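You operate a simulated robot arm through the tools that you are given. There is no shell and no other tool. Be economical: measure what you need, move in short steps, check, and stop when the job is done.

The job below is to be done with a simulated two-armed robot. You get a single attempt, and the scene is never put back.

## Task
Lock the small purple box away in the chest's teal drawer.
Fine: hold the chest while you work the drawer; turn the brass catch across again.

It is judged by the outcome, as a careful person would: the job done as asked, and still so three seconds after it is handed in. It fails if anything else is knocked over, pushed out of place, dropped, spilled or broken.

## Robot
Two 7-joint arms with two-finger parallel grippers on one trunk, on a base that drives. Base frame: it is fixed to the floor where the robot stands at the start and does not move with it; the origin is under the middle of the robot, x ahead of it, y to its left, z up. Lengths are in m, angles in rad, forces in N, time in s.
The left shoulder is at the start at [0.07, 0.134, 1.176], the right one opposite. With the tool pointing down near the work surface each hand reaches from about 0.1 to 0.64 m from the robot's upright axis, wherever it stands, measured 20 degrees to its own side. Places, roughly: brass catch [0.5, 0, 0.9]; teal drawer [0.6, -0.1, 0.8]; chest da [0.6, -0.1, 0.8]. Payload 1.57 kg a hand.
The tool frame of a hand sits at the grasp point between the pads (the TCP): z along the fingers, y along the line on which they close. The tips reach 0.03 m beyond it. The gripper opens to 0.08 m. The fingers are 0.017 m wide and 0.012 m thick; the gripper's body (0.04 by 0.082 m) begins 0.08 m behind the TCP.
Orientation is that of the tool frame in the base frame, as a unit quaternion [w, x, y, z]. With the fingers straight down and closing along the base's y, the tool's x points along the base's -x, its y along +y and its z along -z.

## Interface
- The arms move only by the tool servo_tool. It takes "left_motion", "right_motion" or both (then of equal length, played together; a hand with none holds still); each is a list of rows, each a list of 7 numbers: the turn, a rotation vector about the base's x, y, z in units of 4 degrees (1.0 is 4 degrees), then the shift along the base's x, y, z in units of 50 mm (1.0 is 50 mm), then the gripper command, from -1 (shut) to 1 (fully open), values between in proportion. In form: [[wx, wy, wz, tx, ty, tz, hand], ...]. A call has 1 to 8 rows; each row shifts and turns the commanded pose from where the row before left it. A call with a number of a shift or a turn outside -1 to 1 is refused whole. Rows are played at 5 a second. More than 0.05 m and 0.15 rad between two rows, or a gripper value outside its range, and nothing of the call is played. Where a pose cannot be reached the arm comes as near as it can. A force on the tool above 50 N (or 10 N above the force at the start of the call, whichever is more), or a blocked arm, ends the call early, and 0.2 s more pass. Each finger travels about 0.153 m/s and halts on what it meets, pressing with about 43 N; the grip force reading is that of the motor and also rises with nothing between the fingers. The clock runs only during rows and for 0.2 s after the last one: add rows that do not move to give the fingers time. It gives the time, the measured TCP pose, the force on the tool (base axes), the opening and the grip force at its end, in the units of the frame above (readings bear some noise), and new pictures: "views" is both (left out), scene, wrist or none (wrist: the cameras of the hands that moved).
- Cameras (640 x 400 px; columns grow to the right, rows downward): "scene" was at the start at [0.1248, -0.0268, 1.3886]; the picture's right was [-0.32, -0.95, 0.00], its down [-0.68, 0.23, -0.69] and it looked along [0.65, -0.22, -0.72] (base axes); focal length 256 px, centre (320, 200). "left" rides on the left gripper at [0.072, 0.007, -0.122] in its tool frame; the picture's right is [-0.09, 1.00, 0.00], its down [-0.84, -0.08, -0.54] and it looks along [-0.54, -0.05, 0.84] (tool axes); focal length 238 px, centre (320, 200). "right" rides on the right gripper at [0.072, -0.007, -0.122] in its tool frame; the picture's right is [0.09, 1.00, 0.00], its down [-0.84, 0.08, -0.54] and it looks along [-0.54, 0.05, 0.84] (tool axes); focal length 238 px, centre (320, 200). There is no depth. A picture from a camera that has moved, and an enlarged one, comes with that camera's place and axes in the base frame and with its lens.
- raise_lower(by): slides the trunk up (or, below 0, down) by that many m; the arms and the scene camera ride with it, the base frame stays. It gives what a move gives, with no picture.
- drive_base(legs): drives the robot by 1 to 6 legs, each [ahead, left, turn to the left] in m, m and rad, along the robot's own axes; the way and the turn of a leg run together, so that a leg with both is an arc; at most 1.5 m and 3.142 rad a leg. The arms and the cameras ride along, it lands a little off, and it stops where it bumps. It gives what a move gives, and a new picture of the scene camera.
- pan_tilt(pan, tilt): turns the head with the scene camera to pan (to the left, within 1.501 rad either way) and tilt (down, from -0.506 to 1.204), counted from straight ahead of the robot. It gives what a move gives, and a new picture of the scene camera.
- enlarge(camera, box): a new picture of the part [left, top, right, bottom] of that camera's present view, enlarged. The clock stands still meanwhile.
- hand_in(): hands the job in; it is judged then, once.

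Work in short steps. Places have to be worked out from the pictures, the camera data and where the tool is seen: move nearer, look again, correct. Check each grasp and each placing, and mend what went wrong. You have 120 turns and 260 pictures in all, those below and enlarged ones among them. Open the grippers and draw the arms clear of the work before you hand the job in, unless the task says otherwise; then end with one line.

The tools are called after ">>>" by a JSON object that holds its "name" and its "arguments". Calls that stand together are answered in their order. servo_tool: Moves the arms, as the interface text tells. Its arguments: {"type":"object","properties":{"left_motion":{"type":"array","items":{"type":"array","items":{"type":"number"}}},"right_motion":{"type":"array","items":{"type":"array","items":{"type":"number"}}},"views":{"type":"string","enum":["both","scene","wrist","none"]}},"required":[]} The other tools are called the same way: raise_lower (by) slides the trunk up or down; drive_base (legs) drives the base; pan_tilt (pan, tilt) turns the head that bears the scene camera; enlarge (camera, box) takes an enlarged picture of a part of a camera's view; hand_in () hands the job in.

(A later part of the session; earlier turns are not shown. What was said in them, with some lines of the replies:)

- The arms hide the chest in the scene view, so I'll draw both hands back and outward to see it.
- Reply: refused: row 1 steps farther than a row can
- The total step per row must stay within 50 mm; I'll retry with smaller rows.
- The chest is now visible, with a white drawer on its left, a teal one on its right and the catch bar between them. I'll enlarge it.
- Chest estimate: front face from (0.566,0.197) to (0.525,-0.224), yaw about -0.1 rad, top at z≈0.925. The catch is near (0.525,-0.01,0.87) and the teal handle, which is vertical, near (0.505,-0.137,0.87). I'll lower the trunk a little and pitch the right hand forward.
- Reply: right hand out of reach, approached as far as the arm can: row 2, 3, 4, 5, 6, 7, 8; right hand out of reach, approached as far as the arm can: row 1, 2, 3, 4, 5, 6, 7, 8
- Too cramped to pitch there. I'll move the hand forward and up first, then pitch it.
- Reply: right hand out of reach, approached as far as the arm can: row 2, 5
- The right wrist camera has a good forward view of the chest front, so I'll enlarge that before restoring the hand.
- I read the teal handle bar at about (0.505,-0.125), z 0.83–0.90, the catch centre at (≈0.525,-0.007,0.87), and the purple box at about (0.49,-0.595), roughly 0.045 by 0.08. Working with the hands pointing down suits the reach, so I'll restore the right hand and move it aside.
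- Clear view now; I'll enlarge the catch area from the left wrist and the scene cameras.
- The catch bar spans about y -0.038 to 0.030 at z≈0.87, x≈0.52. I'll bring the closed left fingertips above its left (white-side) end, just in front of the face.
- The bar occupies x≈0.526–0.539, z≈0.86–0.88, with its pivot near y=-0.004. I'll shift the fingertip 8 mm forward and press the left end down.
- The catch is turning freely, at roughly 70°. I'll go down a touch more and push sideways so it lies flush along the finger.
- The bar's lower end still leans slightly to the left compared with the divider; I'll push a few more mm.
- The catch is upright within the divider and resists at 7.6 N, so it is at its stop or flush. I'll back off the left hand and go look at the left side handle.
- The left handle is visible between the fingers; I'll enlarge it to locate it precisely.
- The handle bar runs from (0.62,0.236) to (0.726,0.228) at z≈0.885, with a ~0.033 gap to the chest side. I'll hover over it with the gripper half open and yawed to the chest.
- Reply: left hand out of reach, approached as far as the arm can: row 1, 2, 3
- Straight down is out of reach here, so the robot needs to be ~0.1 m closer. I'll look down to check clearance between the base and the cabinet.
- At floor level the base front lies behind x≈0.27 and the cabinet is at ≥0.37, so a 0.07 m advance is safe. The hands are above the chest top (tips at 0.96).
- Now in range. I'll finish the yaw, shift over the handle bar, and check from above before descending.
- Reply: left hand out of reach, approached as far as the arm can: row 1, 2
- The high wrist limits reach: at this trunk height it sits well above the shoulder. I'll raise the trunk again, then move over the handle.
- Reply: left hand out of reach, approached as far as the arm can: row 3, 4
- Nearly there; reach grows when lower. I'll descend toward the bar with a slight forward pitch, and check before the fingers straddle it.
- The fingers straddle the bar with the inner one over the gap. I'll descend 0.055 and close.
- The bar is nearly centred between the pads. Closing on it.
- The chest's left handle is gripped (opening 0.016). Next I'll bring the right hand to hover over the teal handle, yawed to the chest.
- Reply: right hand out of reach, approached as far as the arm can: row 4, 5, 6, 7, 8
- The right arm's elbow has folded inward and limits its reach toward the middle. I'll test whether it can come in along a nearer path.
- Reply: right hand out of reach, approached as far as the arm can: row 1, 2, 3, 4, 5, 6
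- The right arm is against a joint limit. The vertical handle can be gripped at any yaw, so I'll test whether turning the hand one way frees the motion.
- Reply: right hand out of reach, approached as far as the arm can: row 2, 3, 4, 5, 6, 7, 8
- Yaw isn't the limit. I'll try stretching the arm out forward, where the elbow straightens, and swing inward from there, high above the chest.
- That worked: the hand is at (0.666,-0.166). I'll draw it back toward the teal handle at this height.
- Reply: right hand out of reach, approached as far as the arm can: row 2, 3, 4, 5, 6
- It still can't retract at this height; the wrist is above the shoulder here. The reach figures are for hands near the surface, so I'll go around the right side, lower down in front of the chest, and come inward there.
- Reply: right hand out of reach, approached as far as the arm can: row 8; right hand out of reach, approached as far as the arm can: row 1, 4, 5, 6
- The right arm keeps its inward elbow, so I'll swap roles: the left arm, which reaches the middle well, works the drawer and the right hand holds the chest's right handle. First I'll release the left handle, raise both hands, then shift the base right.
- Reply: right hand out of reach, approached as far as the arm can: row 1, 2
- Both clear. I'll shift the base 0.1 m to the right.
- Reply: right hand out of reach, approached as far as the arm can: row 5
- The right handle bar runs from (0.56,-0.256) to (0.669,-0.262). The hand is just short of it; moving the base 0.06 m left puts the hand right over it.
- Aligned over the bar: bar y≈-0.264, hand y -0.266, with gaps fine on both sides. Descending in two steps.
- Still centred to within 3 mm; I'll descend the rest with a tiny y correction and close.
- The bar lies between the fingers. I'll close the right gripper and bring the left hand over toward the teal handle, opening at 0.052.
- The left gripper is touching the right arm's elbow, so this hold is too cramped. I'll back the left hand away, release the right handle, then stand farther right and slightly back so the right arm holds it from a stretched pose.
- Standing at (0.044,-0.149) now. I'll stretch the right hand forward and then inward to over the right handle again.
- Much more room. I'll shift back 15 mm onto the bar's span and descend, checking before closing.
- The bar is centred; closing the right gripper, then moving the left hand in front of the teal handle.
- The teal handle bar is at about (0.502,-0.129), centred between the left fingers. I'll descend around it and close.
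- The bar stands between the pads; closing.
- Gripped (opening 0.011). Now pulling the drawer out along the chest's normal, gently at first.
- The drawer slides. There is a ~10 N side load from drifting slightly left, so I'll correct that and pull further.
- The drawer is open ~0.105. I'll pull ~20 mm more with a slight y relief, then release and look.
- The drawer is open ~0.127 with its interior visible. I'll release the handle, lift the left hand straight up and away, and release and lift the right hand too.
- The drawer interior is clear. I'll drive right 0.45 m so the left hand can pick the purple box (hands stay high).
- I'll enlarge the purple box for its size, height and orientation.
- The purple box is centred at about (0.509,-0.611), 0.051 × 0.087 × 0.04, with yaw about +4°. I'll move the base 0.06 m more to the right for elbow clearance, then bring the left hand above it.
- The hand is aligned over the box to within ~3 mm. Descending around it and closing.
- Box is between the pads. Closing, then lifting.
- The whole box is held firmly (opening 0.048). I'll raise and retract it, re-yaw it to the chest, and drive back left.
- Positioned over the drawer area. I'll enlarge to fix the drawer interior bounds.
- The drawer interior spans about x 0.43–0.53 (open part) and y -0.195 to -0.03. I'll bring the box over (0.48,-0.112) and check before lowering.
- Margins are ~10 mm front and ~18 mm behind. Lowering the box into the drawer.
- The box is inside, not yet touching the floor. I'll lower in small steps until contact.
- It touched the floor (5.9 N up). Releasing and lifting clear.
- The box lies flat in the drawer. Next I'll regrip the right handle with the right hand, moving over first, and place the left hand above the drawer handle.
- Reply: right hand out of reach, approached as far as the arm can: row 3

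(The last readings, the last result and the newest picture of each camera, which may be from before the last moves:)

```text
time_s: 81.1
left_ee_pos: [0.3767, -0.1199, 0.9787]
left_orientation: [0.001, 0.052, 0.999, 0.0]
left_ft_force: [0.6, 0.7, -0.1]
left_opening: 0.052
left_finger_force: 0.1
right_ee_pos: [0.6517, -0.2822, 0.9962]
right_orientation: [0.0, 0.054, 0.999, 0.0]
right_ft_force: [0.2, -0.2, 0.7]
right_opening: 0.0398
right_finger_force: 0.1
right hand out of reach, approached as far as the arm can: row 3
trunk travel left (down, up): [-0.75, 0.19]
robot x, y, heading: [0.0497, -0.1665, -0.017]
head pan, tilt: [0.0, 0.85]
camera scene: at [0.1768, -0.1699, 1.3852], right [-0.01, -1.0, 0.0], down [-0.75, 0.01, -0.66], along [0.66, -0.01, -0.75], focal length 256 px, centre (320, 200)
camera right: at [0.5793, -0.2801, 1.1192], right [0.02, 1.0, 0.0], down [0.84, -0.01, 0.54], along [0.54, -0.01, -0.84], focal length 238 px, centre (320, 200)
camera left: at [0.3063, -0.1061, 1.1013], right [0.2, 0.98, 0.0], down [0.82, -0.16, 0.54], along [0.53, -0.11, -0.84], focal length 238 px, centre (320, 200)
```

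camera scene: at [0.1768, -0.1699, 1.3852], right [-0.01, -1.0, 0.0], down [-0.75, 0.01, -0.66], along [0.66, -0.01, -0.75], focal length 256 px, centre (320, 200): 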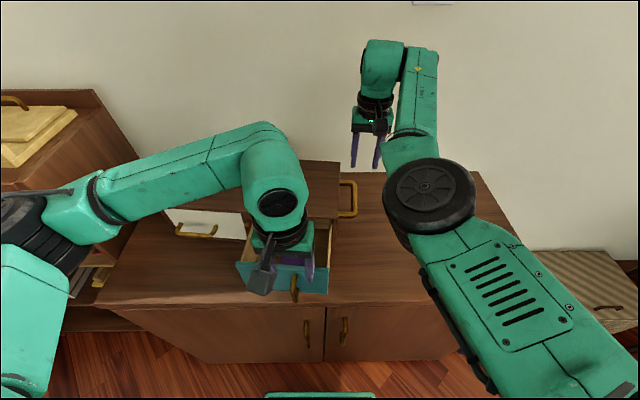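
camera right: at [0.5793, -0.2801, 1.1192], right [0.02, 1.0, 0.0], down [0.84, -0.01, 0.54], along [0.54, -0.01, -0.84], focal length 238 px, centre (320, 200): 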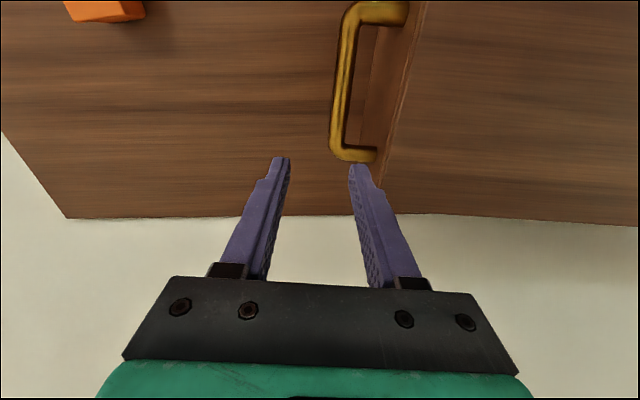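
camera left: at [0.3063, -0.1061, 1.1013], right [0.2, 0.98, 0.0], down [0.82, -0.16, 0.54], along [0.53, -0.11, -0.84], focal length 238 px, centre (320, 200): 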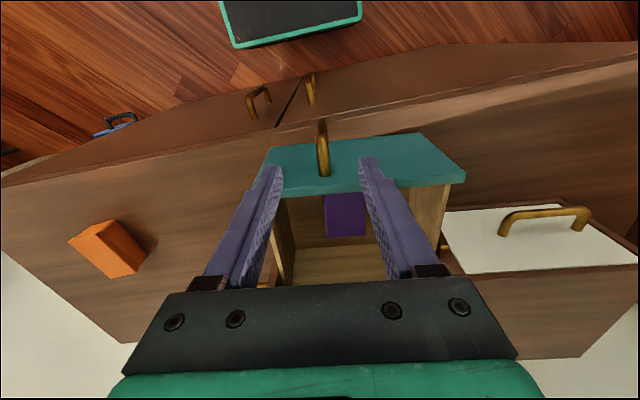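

The right hand is ~18 mm short; nudging the base 0.02 m left.

>>> {"name": "drive_base", "arguments": {"legs": [[-0.01, 0.022, 0]]}}

>>> {"name": "enlarge", "arguments": {"camera": "right", "box": [200, 0, 440, 170]}}

```text
time_s: 81.9
left_ee_pos: [0.3691, -0.1033, 0.9787]
left_orientation: [-0.001, 0.053, 0.999, 0.002]
left_ft_force: [-0.7, -0.2, -0.6]
left_opening: 0.0521
left_finger_force: 0.0
right_ee_pos: [0.6432, -0.2637, 0.9951]
right_orientation: [0.0, 0.055, 0.998, 0.002]
right_ft_force: [-0.2, -0.4, 1.3]
right_opening: 0.04
right_finger_force: 0.0
trunk travel left (down, up): [-0.75, 0.19]
robot x, y, heading: [0.0369, -0.147, -0.014]
head pan, tilt: [0.0, 0.85]
camera scene: at [0.1691, -0.1534, 1.3849], right [-0.01, -1.0, 0.0], down [-0.75, 0.01, -0.66], along [0.66, -0.01, -0.75], focal length 256 px, centre (320, 200)
```

scene: 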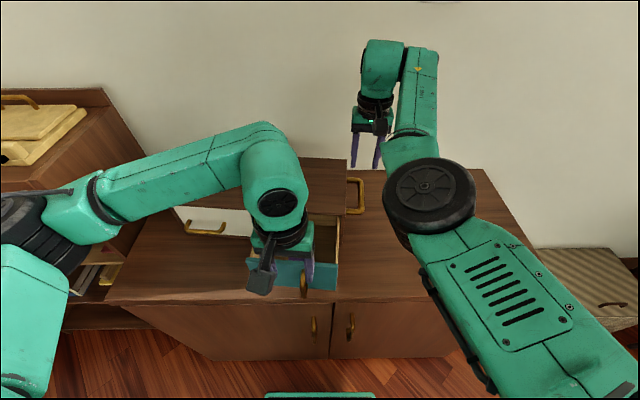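

```text
2.35 times, centred on (320, 85) of right
camera zoom: at [0.5712, -0.263, 1.1179], right [0.02, 1.0, 0.0], down [0.84, -0.02, 0.54], along [0.54, -0.01, -0.84], focal length 561 px, centre (320, 471)
```

zoom: 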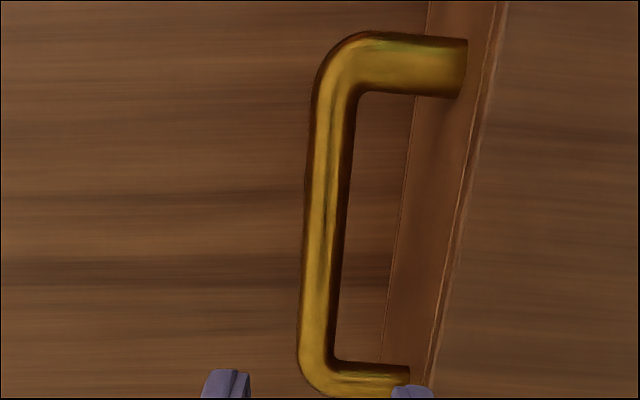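

Aligned (bar y≈-0.2645 at x 0.643). I'll descend both: the right onto the side handle, the left around the drawer handle.

>>> {"name": "servo_tool", "arguments": {"right_motion": [[0, 0, 0, 0, 0, -0.5, 0], [0, 0, 0, 0, 0, -0.5, 0], [0, 0, 0, 0, 0, -0.5, 0], [0, 0, 0, 0, 0, -0.5, 0], [0, 0, 0, 0, 0, 0, 0]], "left_motion": [[0, 0, 0, 0.16, -0.32, 0, 0.3], [0, 0, 0, 0, 0, 0, 0.3], [0, 0, 0, 0, 0, 0, 0.3], [0, 0, 0, 0, 0, -0.3, 0.3], [0, 0, 0, 0, 0, 0, 0.3]], "views": "wrist"}}

```text
time_s: 83.1
left_ee_pos: [0.3745, -0.117, 0.9644]
left_orientation: [0.0, 0.053, 0.999, 0.0]
left_ft_force: [1.0, 0.1, -0.8]
left_opening: 0.0517
left_finger_force: 0.1
right_ee_pos: [0.6406, -0.2612, 0.8969]
right_orientation: [0.0, 0.055, 0.998, 0.0]
right_ft_force: [-0.1, 0.3, 0.4]
right_opening: 0.04
right_finger_force: 0.1
trunk travel left (down, up): [-0.75, 0.19]
robot x, y, heading: [0.0404, -0.1479, -0.015]
head pan, tilt: [0.0, 0.85]
camera right: at [0.568, -0.2598, 1.0191], right [0.02, 1.0, 0.0], down [0.84, -0.01, 0.54], along [0.54, -0.01, -0.84], focal length 238 px, centre (320, 200)
camera left: at [0.3042, -0.1013, 1.0876], right [0.2, 0.98, 0.0], down [0.82, -0.17, 0.54], along [0.53, -0.11, -0.84], focal length 238 px, centre (320, 200)
```

right: 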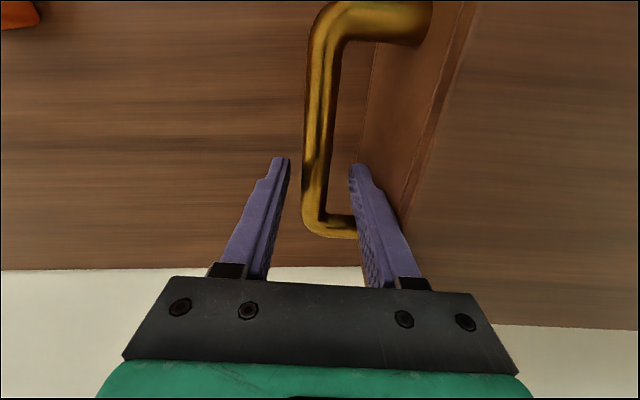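
left: 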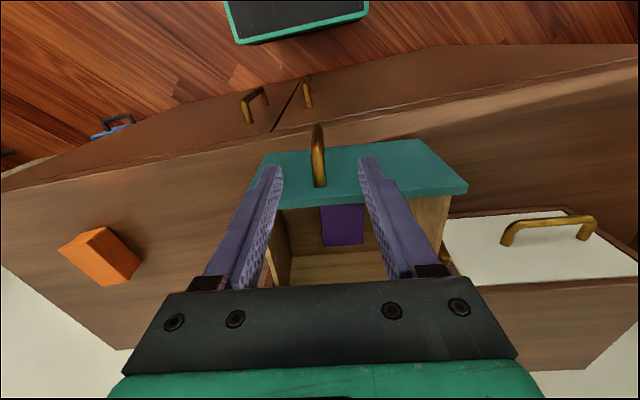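

Both straddle properly. I'll close the right hand and lower the left around the drawer handle, then close it.

>>> {"name": "servo_tool", "arguments": {"right_motion": [[0, 0, 0, 0, -0.06, 0, 0], [0, 0, 0, 0, 0, 0, -0.4], [0, 0, 0, 0, 0, 0, -0.7], [0, 0, 0, 0, 0, 0, -1], [0, 0, 0, 0, 0, 0, -1], [0, 0, 0, 0, 0, 0, -1], [0, 0, 0, 0, 0, 0, -1], [0, 0, 0, 0, 0, 0, -1]], "left_motion": [[0, 0, 0, 0.06, -0.04, -0.5, 0.3], [0, 0, 0, 0, 0, -0.6, 0.3], [0, 0, 0, 0, 0, -0.6, 0.3], [0, 0, 0, 0, 0, 0, 0.3], [0, 0, 0, 0, 0, 0, -0.3], [0, 0, 0, 0, 0, 0, -0.6], [0, 0, 0, 0, 0, 0, -1], [0, 0, 0, 0, 0, 0, -1]], "views": "wrist"}}

```text
time_s: 84.9
left_ee_pos: [0.3779, -0.1202, 0.8799]
left_orientation: [0.0, 0.052, 0.999, 0.0]
left_ft_force: [-0.2, 3.4, -0.3]
left_opening: 0.0111
left_finger_force: 28.8
right_ee_pos: [0.6409, -0.2652, 0.8952]
right_orientation: [0.001, 0.054, 0.999, -0.001]
right_ft_force: [-0.3, -4.5, 0.0]
right_opening: 0.0157
right_finger_force: 31.6
trunk travel left (down, up): [-0.75, 0.19]
robot x, y, heading: [0.0392, -0.1455, -0.007]
head pan, tilt: [0.0, 0.85]
camera right: at [0.569, -0.2632, 1.0189], right [0.02, 1.0, 0.0], down [0.84, -0.01, 0.54], along [0.54, -0.01, -0.84], focal length 238 px, centre (320, 200)
camera left: at [0.3082, -0.1048, 1.0026], right [0.2, 0.98, 0.0], down [0.82, -0.17, 0.54], along [0.53, -0.11, -0.84], focal length 238 px, centre (320, 200)
```

right: 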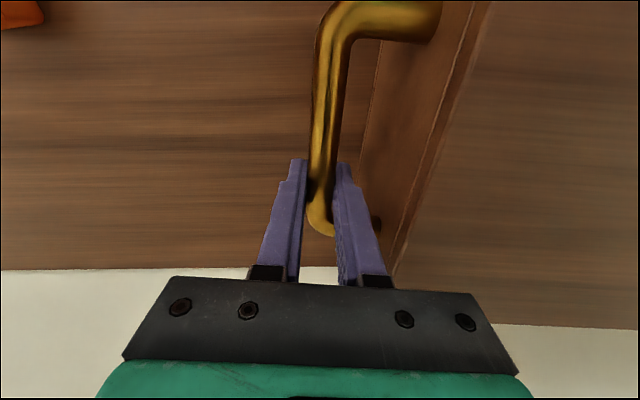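
left: 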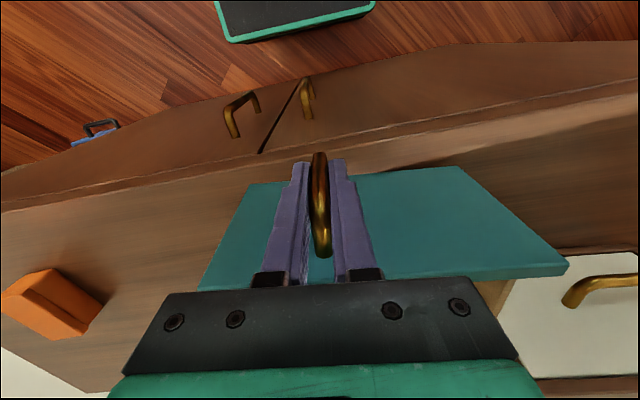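

Both are gripped. Pushing the drawer in along the same line; the last millimetres after a check.

>>> {"name": "servo_tool", "arguments": {"left_motion": [[0, 0, 0, 0.3, -0.025, 0, -1], [0, 0, 0, 0.4, -0.035, 0, -1], [0, 0, 0, 0.4, -0.035, 0, -1], [0, 0, 0, 0.4, -0.035, 0, -1], [0, 0, 0, 0.4, -0.035, 0, -1], [0, 0, 0, 0.4, -0.035, 0, -1], [0, 0, 0, 0, 0, 0, -1]], "views": "both"}}

```text
time_s: 86.5
left_ee_pos: [0.4913, -0.1302, 0.8792]
left_orientation: [0.001, 0.052, 0.999, 0.0]
left_ft_force: [-0.6, 9.0, 22.9]
left_opening: 0.0107
left_finger_force: 28.7
right_ee_pos: [0.6399, -0.2646, 0.8962]
right_orientation: [0.001, 0.055, 0.998, -0.001]
right_ft_force: [3.0, -7.1, -0.5]
right_opening: 0.0157
right_finger_force: 31.4
trunk travel left (down, up): [-0.75, 0.19]
robot x, y, heading: [0.0406, -0.1464, -0.011]
head pan, tilt: [0.0, 0.85]
camera scene: at [0.1651, -0.1484, 1.3855], right [-0.01, -1.0, 0.0], down [-0.75, 0.01, -0.66], along [0.66, -0.01, -0.75], focal length 256 px, centre (320, 200)
camera left: at [0.421, -0.1157, 1.0015], right [0.2, 0.98, 0.0], down [0.82, -0.16, 0.54], along [0.53, -0.11, -0.84], focal length 238 px, centre (320, 200)
```

scene: 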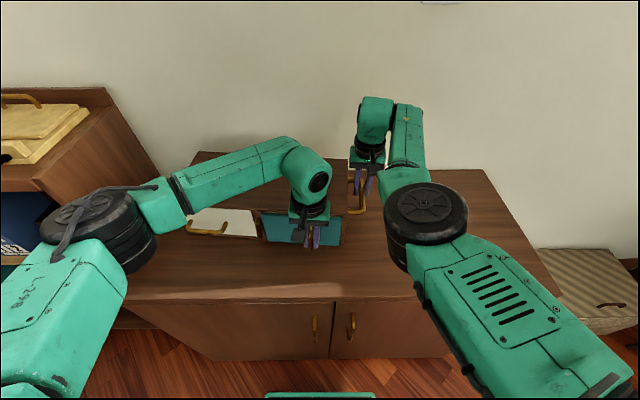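
left: 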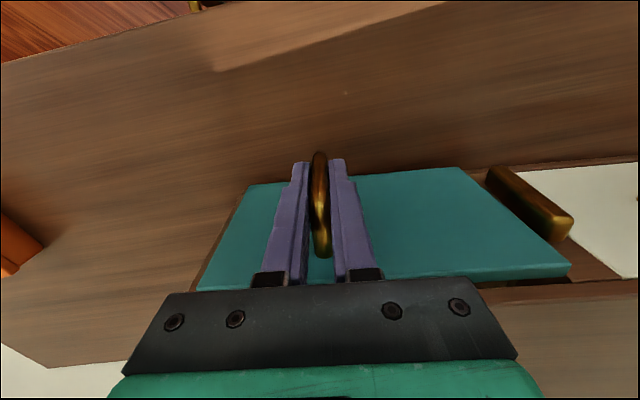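

It's nearly closed (~13 mm left), with some downward press (23 N). I'll relieve that slightly and push the rest.

>>> {"name": "servo_tool", "arguments": {"left_motion": [[0, 0, 0, 0.1, 0, 0.04, -1], [0, 0, 0, 0.1, -0.01, 0, -1], [0, 0, 0, 0.07, -0.01, 0, -1], [0, 0, 0, 0, 0, 0, -1]], "views": "wrist"}}

```text
time_s: 87.5
left_ee_pos: [0.5058, -0.1282, 0.879]
left_orientation: [-0.002, 0.053, 0.999, 0.002]
left_ft_force: [-13.0, 3.0, 0.8]
left_opening: 0.0107
left_finger_force: 28.4
right_ee_pos: [0.6411, -0.2647, 0.8962]
right_orientation: [0.001, 0.055, 0.999, 0.0]
right_ft_force: [8.8, -3.8, 0.0]
right_opening: 0.0158
right_finger_force: 31.4
trunk travel left (down, up): [-0.75, 0.19]
robot x, y, heading: [0.0414, -0.1434, -0.015]
head pan, tilt: [0.0, 0.85]
camera left: at [0.4358, -0.1156, 1.0024], right [0.2, 0.98, 0.0], down [0.83, -0.17, 0.54], along [0.53, -0.11, -0.84], focal length 238 px, centre (320, 200)
```

left: 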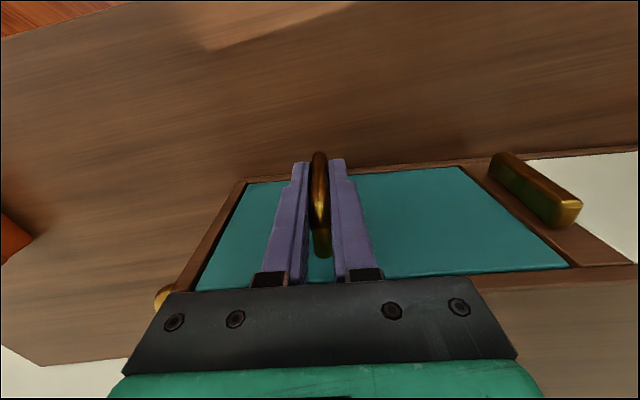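

The drawer is flush (13 N resistance). Releasing the drawer handle, lifting, and moving the closed left fingers toward the catch's left side.

>>> {"name": "servo_tool", "arguments": {"left_motion": [[0, 0, 0, -0.04, 0, 0, 0.3], [0, 0, 0, 0, 0, 0, 0.3], [0, 0, 0, 0, 0, 0.6, 0.3], [0, 0, 0, 0, 0, 0.9, 0.3], [0, 0, 0, 0, 0.6, 0.7, -1], [0, 0, 0, 0.1, 0.9, 0, -1], [0, 0, 0, 0.3, 0.9, 0, -1], [0, 0, 0, 0.1, 0.7, 0, -1]], "views": "both"}}

>>> {"name": "enlarge", "arguments": {"camera": "left", "box": [160, 80, 400, 230]}}

>>> {"name": "enlarge", "arguments": {"camera": "scene", "box": [180, 170, 380, 295]}}

```text
time_s: 89.3
left_ee_pos: [0.5281, 0.0257, 0.9905]
left_orientation: [-0.001, 0.052, 0.999, -0.001]
left_ft_force: [0.6, -0.1, 0.0]
left_opening: 0.0
left_finger_force: 21.8
right_ee_pos: [0.6393, -0.2641, 0.8965]
right_orientation: [0.0, 0.055, 0.998, 0.0]
right_ft_force: [0.6, -1.9, 0.1]
right_opening: 0.0157
right_finger_force: 31.1
trunk travel left (down, up): [-0.75, 0.19]
robot x, y, heading: [0.0362, -0.1439, -0.01]
head pan, tilt: [0.0, 0.85]
camera scene: at [0.1672, -0.1484, 1.3851], right [-0.01, -1.0, 0.0], down [-0.75, 0.01, -0.66], along [0.66, -0.01, -0.75], focal length 256 px, centre (320, 200)
camera left: at [0.4571, 0.0405, 1.1124], right [0.2, 0.98, 0.0], down [0.82, -0.17, 0.54], along [0.53, -0.11, -0.84], focal length 238 px, centre (320, 200)
```

scene: 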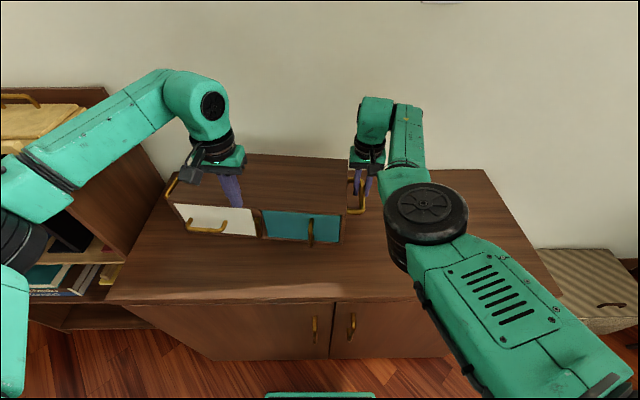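
left: 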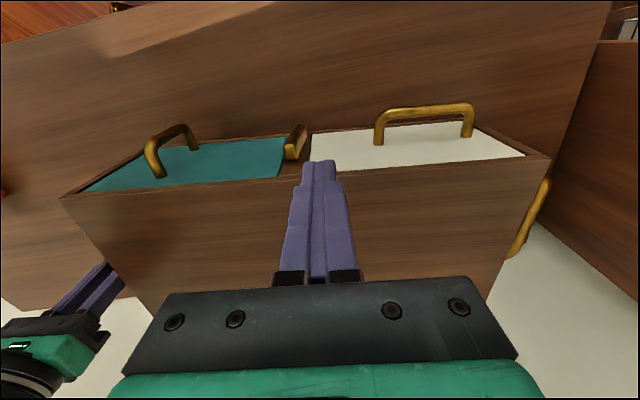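

```text
2.67 times, centred on (280, 155) of left
camera zoom: at [0.4571, 0.0405, 1.1124], right [0.2, 0.98, 0.0], down [0.82, -0.17, 0.54], along [0.53, -0.11, -0.84], focal length 636 px, centre (427, 320)
```

zoom: 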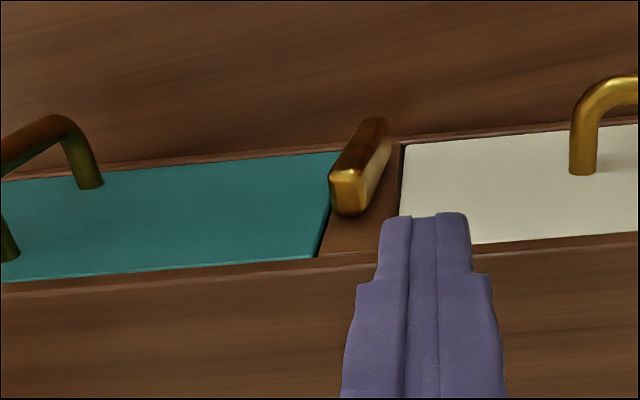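

```text
3.20 times, centred on (280, 232) of scene
camera zoom: at [0.1672, -0.1484, 1.3851], right [-0.01, -1.0, 0.0], down [-0.75, 0.01, -0.66], along [0.66, -0.01, -0.75], focal length 820 px, centre (448, 96)
```

zoom: 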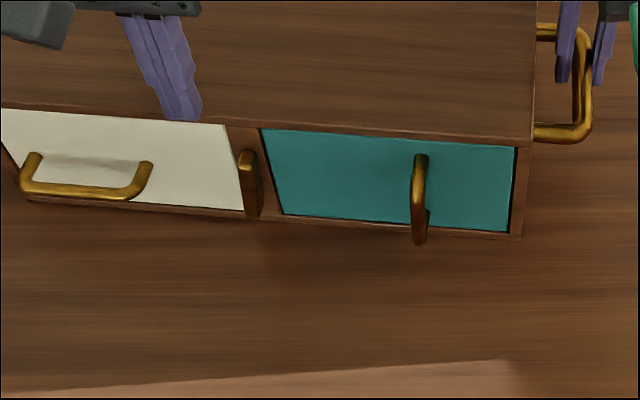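

The catch's top end spans y≈-0.007 to 0.005; my closed fingers are at y 0.026. I'll lower beside its upper end and push it to the right.

>>> {"name": "servo_tool", "arguments": {"left_motion": [[0, 0, 0, 0.04, 0, -0.5, -1], [0, 0, 0, 0, 0, -0.5, -1], [0, 0, 0, 0, 0, -0.56, -1], [0, 0, 0, 0, -0.3, 0, -1], [0, 0, 0, 0, -0.3, 0, -1], [0, 0, 0, 0, -0.2, 0, -1], [0, 0, 0, 0, 0, 0, -1]], "views": "none"}}

>>> {"name": "enlarge", "arguments": {"camera": "left", "box": [160, 80, 480, 280]}}

>>> {"name": "enlarge", "arguments": {"camera": "scene", "box": [180, 170, 380, 295]}}

```text
time_s: 90.9
left_ee_pos: [0.5321, -0.0138, 0.9132]
left_orientation: [0.0, 0.053, 0.999, 0.0]
left_ft_force: [0.5, -1.4, -0.2]
left_opening: 0.0
left_finger_force: 20.8
right_ee_pos: [0.641, -0.2644, 0.8972]
right_orientation: [0.0, 0.055, 0.998, 0.0]
right_ft_force: [-2.2, -1.7, -0.6]
right_opening: 0.0153
right_finger_force: 31.6
trunk travel left (down, up): [-0.75, 0.19]
robot x, y, heading: [0.0402, -0.1432, -0.014]
head pan, tilt: [0.0, 0.85]
```

```text
2.00 times, centred on (320, 180) of left
camera zoom: at [0.4618, 0.0007, 1.0353], right [0.2, 0.98, 0.0], down [0.82, -0.17, 0.54], along [0.53, -0.11, -0.84], focal length 477 px, centre (320, 240)
```

zoom: 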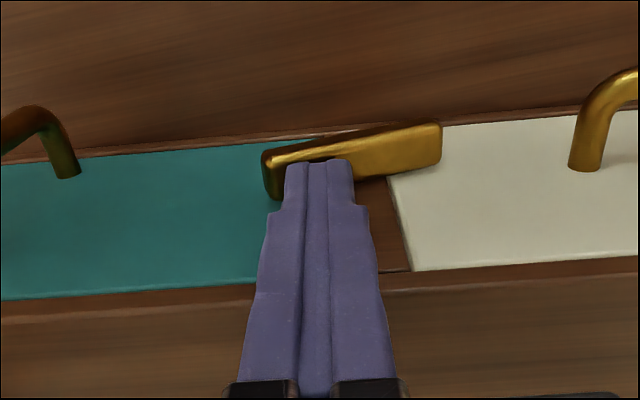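

```text
3.20 times, centred on (280, 232) of scene
camera zoom: at [0.1673, -0.1492, 1.3851], right [-0.01, -1.0, 0.0], down [-0.75, 0.01, -0.66], along [0.66, -0.01, -0.75], focal length 820 px, centre (448, 96)
```

zoom: 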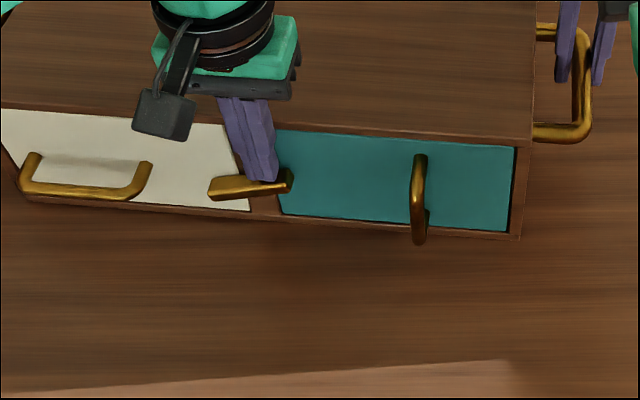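

The catch has swung most of the way across. I'll lift a little, step over its right end, and press it down level.

>>> {"name": "servo_tool", "arguments": {"left_motion": [[0, 0, 0, 0, 0, 0.5, -1], [0, 0, 0, 0, -0.3, 0, -1], [0, 0, 0, 0, 0, -0.3, -1], [0, 0, 0, 0, 0, -0.24, -1], [0, 0, 0, 0, 0, 0, -1]], "views": "none"}}

>>> {"name": "enlarge", "arguments": {"camera": "left", "box": [160, 80, 480, 280]}}

>>> {"name": "enlarge", "arguments": {"camera": "scene", "box": [200, 190, 320, 265]}}

```text
time_s: 91.8
left_ee_pos: [0.5309, -0.0288, 0.9281]
left_orientation: [0.003, 0.052, 0.999, -0.004]
left_ft_force: [-5.0, 2.1, 9.1]
left_opening: 0.0002
left_finger_force: 22.1
right_ee_pos: [0.6394, -0.2647, 0.8965]
right_orientation: [0.002, 0.055, 0.999, -0.001]
right_ft_force: [-4.0, -1.1, 2.9]
right_opening: 0.0155
right_finger_force: 31.4
trunk travel left (down, up): [-0.75, 0.19]
robot x, y, heading: [0.0428, -0.1467, -0.008]
head pan, tilt: [0.0, 0.85]
stopped in row 4 (left hand): the force on the tool passed its limit (the readings are from after the stop); the commanded pose is now the measured one
```

```text
2.00 times, centred on (320, 180) of left
camera zoom: at [0.4606, -0.0139, 1.0501], right [0.19, 0.98, -0.01], down [0.82, -0.16, 0.55], along [0.54, -0.11, -0.84], focal length 477 px, centre (320, 240)
```

zoom: 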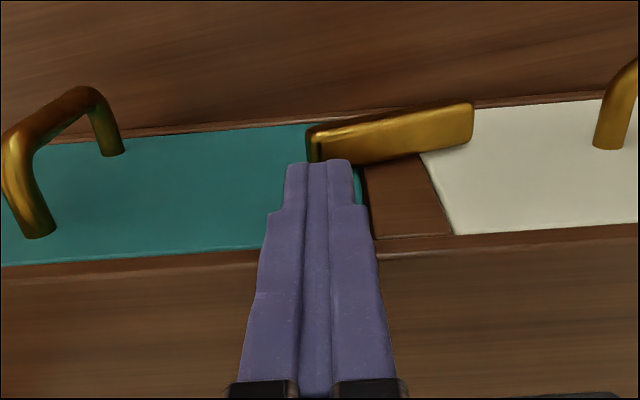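

```text
5.33 times, centred on (260, 228) of scene
camera zoom: at [0.1646, -0.1487, 1.3856], right [-0.01, -1.0, 0.0], down [-0.75, 0.01, -0.66], along [0.66, -0.01, -0.75], focal length 1368 px, centre (640, 53)
```

zoom: 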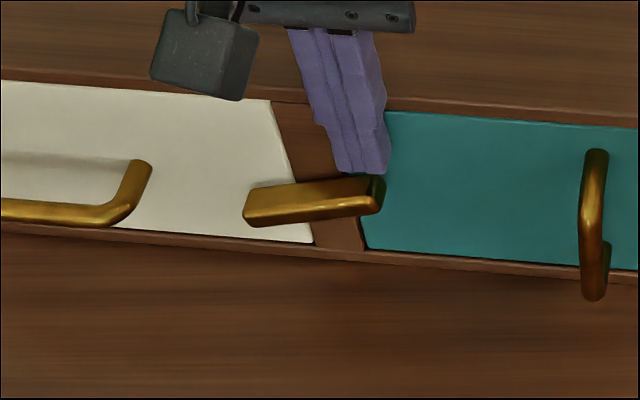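

The press was blocked, with x force suggesting the finger brushes the chest front. I'll back up a little, shift 7 mm toward me so it's over the bar, and press again gently.

>>> {"name": "servo_tool", "arguments": {"left_motion": [[0, 0, 0, -0.05, 0, 0.2, -1], [0, 0, 0, -0.09, 0, 0, -1], [0, 0, 0, 0, 0, -0.2, -1], [0, 0, 0, 0, 0, -0.12, -1], [0, 0, 0, 0, 0, -0.12, -1], [0, 0, 0, 0, 0, 0, -1]], "views": "none"}}

>>> {"name": "enlarge", "arguments": {"camera": "left", "box": [160, 80, 480, 280]}}

>>> {"name": "enlarge", "arguments": {"camera": "scene", "box": [200, 190, 320, 265]}}

```text
time_s: 93.2
left_ee_pos: [0.5243, -0.0299, 0.9142]
left_orientation: [0.003, 0.051, 0.999, -0.003]
left_ft_force: [0.2, -0.4, 0.1]
left_opening: 0.0
left_finger_force: 21.2
right_ee_pos: [0.6405, -0.2646, 0.8956]
right_orientation: [0.004, 0.055, 0.999, 0.0]
right_ft_force: [-4.5, -2.7, 5.7]
right_opening: 0.0158
right_finger_force: 31.2
trunk travel left (down, up): [-0.75, 0.19]
robot x, y, heading: [0.0441, -0.1442, -0.011]
head pan, tilt: [0.0, 0.85]
```

```text
2.00 times, centred on (320, 180) of left
camera zoom: at [0.4535, -0.0136, 1.0362], right [0.19, 0.98, -0.01], down [0.82, -0.16, 0.55], along [0.54, -0.11, -0.84], focal length 477 px, centre (320, 240)
```

zoom: 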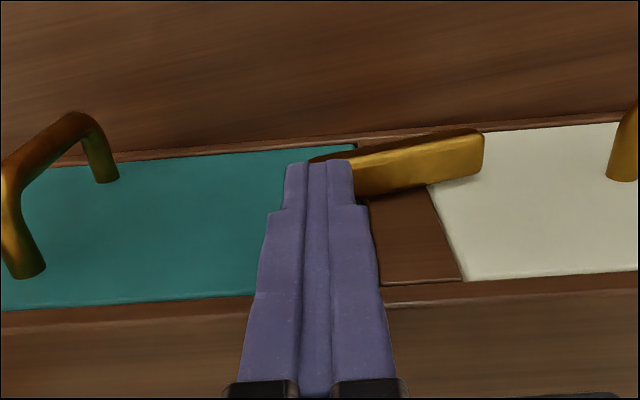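

```text
5.33 times, centred on (260, 228) of scene
camera zoom: at [0.1643, -0.1489, 1.3855], right [-0.01, -1.0, 0.0], down [-0.75, 0.01, -0.66], along [0.66, -0.01, -0.75], focal length 1368 px, centre (640, 53)
```

zoom: 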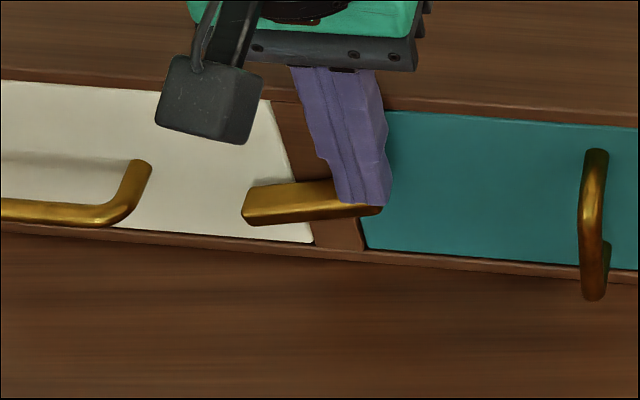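

The bar is now turning (about 6° left). Pressing ~5 mm more.

>>> {"name": "servo_tool", "arguments": {"left_motion": [[0, 0, 0, 0, 0, -0.06, -1], [0, 0, 0, 0, 0, -0.05, -1], [0, 0, 0, 0, 0, 0, -1]], "views": "none"}}

>>> {"name": "enlarge", "arguments": {"camera": "left", "box": [160, 80, 480, 280]}}

>>> {"name": "enlarge", "arguments": {"camera": "scene", "box": [200, 190, 320, 265]}}

```text
time_s: 94.0
left_ee_pos: [0.5236, -0.0305, 0.9079]
left_orientation: [0.003, 0.052, 0.999, -0.003]
left_ft_force: [0.7, -0.9, 1.4]
left_opening: 0.0
left_finger_force: 21.3
right_ee_pos: [0.6404, -0.2635, 0.8968]
right_orientation: [0.003, 0.055, 0.998, -0.002]
right_ft_force: [-5.0, -1.4, 3.5]
right_opening: 0.0156
right_finger_force: 31.5
trunk travel left (down, up): [-0.75, 0.19]
robot x, y, heading: [0.0375, -0.1428, -0.012]
head pan, tilt: [0.0, 0.85]
```

```text
2.00 times, centred on (320, 180) of left
camera zoom: at [0.453, -0.0137, 1.0314], right [0.2, 0.98, -0.01], down [0.82, -0.16, 0.55], along [0.54, -0.11, -0.84], focal length 477 px, centre (320, 240)
```

zoom: 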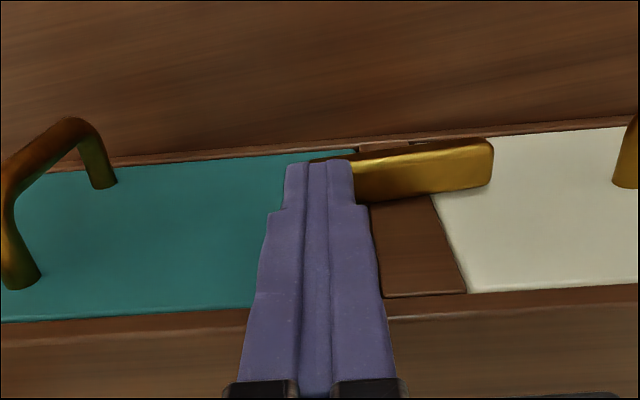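

```text
5.33 times, centred on (260, 228) of scene
camera zoom: at [0.1643, -0.1489, 1.3855], right [-0.01, -1.0, 0.0], down [-0.75, 0.01, -0.66], along [0.66, -0.01, -0.75], focal length 1368 px, centre (640, 53)
```

zoom: 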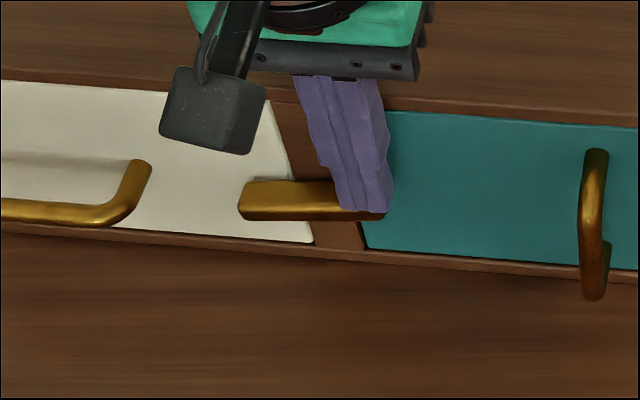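

About 3–5° still to go; pressing 3 mm more.

>>> {"name": "servo_tool", "arguments": {"left_motion": [[0, 0, 0, 0, 0, -0.06, -1], [0, 0, 0, 0, 0, 0, -1]], "views": "none"}}

>>> {"name": "servo_tool", "arguments": {"left_motion": [[0, 0, 0, 0, 0, 0.5, -1], [0, 0, 0, -0.2, 0, 0.9, -1], [0, 0, 0, -0.2, 0.5, 0.5, -1], [0, 0, 0, 0, 0.9, 0, -1], [0, 0, 0, 0, 0.9, 0, -1], [0, 0, 0, 0, 0.9, 0, -1]], "views": "wrist"}}

>>> {"name": "enlarge", "arguments": {"camera": "scene", "box": [180, 170, 380, 295]}}

>>> {"name": "enlarge", "arguments": {"camera": "scene", "box": [200, 190, 320, 265]}}

```text
time_s: 94.6
left_ee_pos: [0.5248, -0.03, 0.906]
left_orientation: [0.003, 0.052, 0.999, -0.004]
left_ft_force: [0.6, -1.2, 2.0]
left_opening: 0.0
left_finger_force: 21.4
right_ee_pos: [0.6396, -0.2643, 0.8961]
right_orientation: [0.003, 0.055, 0.998, -0.001]
right_ft_force: [-5.8, -2.4, 3.9]
right_opening: 0.0156
right_finger_force: 31.6
trunk travel left (down, up): [-0.75, 0.19]
robot x, y, heading: [0.0384, -0.1482, -0.008]
head pan, tilt: [0.0, 0.85]
```

```text
time_s: 96.0
left_ee_pos: [0.5071, 0.13, 0.998]
left_orientation: [0.002, 0.053, 0.999, -0.003]
left_ft_force: [0.9, -0.2, 0.8]
left_opening: 0.0
left_finger_force: 21.0
right_ee_pos: [0.6405, -0.2644, 0.897]
right_orientation: [0.004, 0.055, 0.998, -0.002]
right_ft_force: [-3.2, -1.6, 5.1]
right_opening: 0.0155
right_finger_force: 31.4
trunk travel left (down, up): [-0.75, 0.19]
robot x, y, heading: [0.0411, -0.1468, -0.007]
head pan, tilt: [0.0, 0.85]
camera left: at [0.4358, 0.146, 1.1209], right [0.2, 0.98, -0.01], down [0.82, -0.16, 0.55], along [0.54, -0.11, -0.84], focal length 238 px, centre (320, 200)
```

left: 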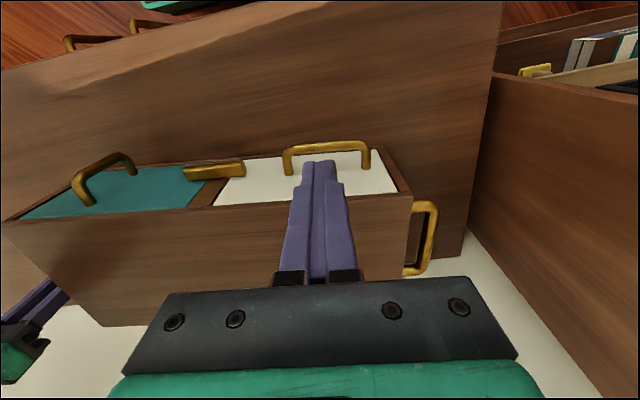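

```text
3.20 times, centred on (280, 232) of scene
camera zoom: at [0.1649, -0.1479, 1.3854], right [-0.01, -1.0, 0.0], down [-0.75, 0.01, -0.66], along [0.66, -0.01, -0.75], focal length 820 px, centre (448, 96)
```

zoom: 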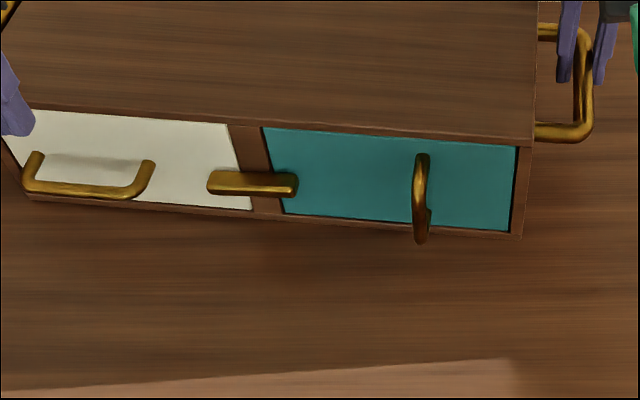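

```text
5.33 times, centred on (260, 228) of scene
camera zoom: at [0.1649, -0.1479, 1.3854], right [-0.01, -1.0, 0.0], down [-0.75, 0.01, -0.66], along [0.66, -0.01, -0.75], focal length 1368 px, centre (640, 53)
```

zoom: 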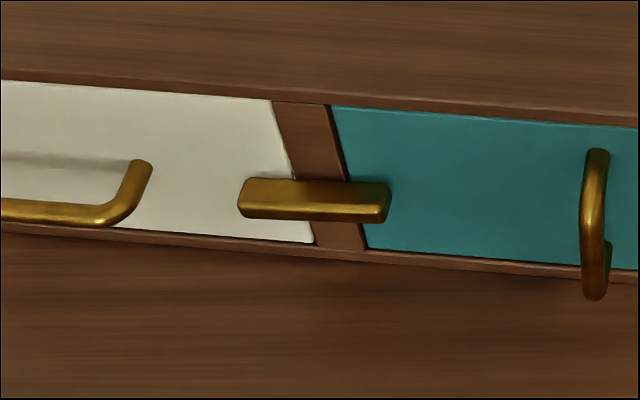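

The catch lies across both drawers (within ~2° of level) and the drawer is flush. Releasing the right handle and withdrawing both arms.

>>> {"name": "servo_tool", "arguments": {"right_motion": [[0, 0, 0, 0, 0, 0, 0], [0, 0, 0, 0, 0, 0, 0], [0, 0, 0, 0, 0, 0.5, 0], [0, 0, 0, 0, 0, 0.9, 0], [0, 0, 0, 0, 0, 0.9, 0], [0, 0, 0, 0, -0.8, 0.3, 0], [0, 0, 0, -0.3, -0.8, 0, 0.5], [0, 0, 0, -0.5, -0.8, 0, 1]], "left_motion": [[0, 0, 0, 0, 0, 0.5, -1], [0, 0, 0, -0.5, 0, 0.5, -1], [0, 0, 0, -0.8, 0, 0, -1], [0, 0, 0, -0.8, 0, 0, 0], [0, 0, 0, -0.8, 0, 0, 1], [0, 0, 0, 0, 0, 0, 1], [0, 0, 0, 0, 0, 0, 1], [0, 0, 0, 0, 0, 0, 1]], "views": "both"}}

>>> {"name": "enlarge", "arguments": {"camera": "scene", "box": [160, 130, 400, 280]}}

```text
time_s: 97.8
left_ee_pos: [0.361, 0.1317, 1.0507]
left_orientation: [0.002, 0.052, 0.999, -0.003]
left_ft_force: [-0.6, -0.4, 0.3]
left_opening: 0.08
left_finger_force: 0.1
right_ee_pos: [0.6015, -0.3871, 1.0284]
right_orientation: [0.003, 0.054, 0.999, 0.0]
right_ft_force: [-0.5, 0.2, 0.2]
right_opening: 0.0797
right_finger_force: 0.0
trunk travel left (down, up): [-0.75, 0.19]
robot x, y, heading: [0.0389, -0.1451, -0.009]
head pan, tilt: [0.0, 0.85]
camera scene: at [0.1653, -0.1494, 1.3854], right [-0.01, -1.0, 0.0], down [-0.75, 0.01, -0.66], along [0.66, -0.01, -0.75], focal length 256 px, centre (320, 200)
camera right: at [0.5289, -0.3849, 1.1511], right [0.02, 1.0, 0.0], down [0.84, -0.01, 0.55], along [0.55, -0.01, -0.84], focal length 238 px, centre (320, 200)
camera left: at [0.2902, 0.1462, 1.1734], right [0.19, 0.98, -0.01], down [0.82, -0.16, 0.55], along [0.54, -0.11, -0.84], focal length 238 px, centre (320, 200)
```

scene: 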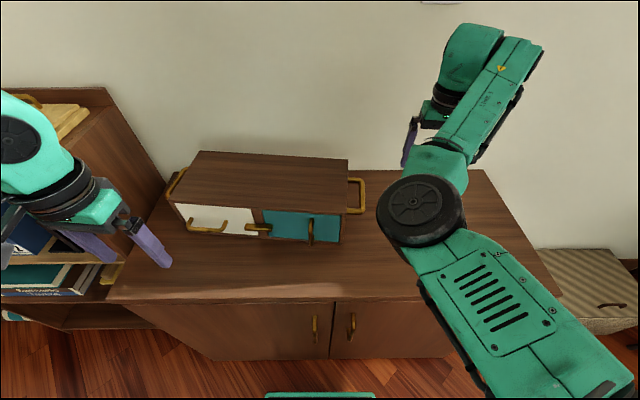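
right: 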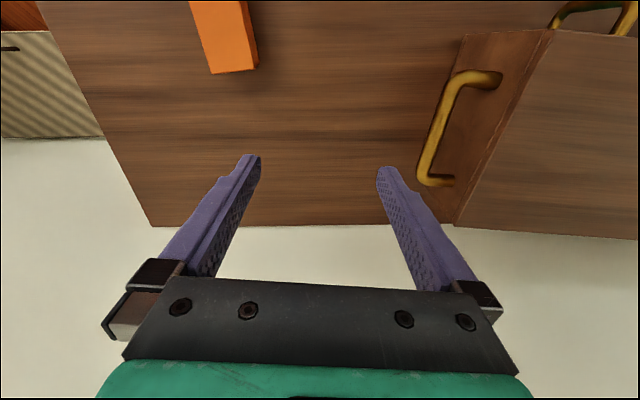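
left: 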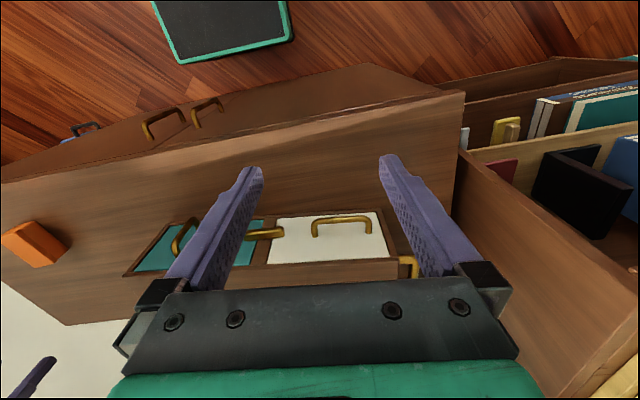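

```text
2.67 times, centred on (280, 205) of scene
camera zoom: at [0.1653, -0.1494, 1.3854], right [-0.01, -1.0, 0.0], down [-0.75, 0.01, -0.66], along [0.66, -0.01, -0.75], focal length 684 px, centre (427, 187)
```

zoom: 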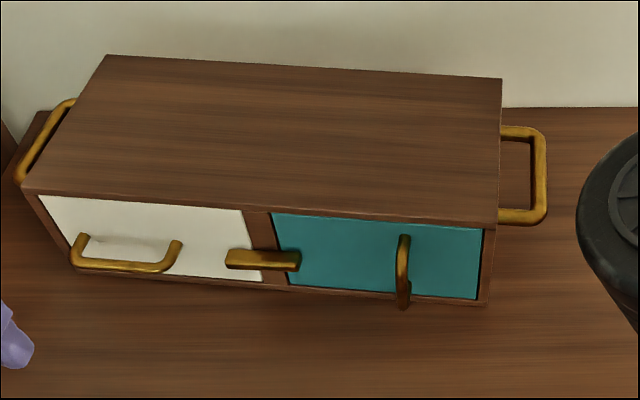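

The drawer is flush, the catch is across, the chest is in place, both hands are open and clear, and the orange box is untouched. Handing in.

>>> {"name": "hand_in", "arguments": {}}

```text
The job is handed in.
```

The purple box is in the teal drawer. The drawer is shut, the brass catch is turned across again (within about 2° of level), and the right hand held the chest by its side handle while the drawer was opened and closed.
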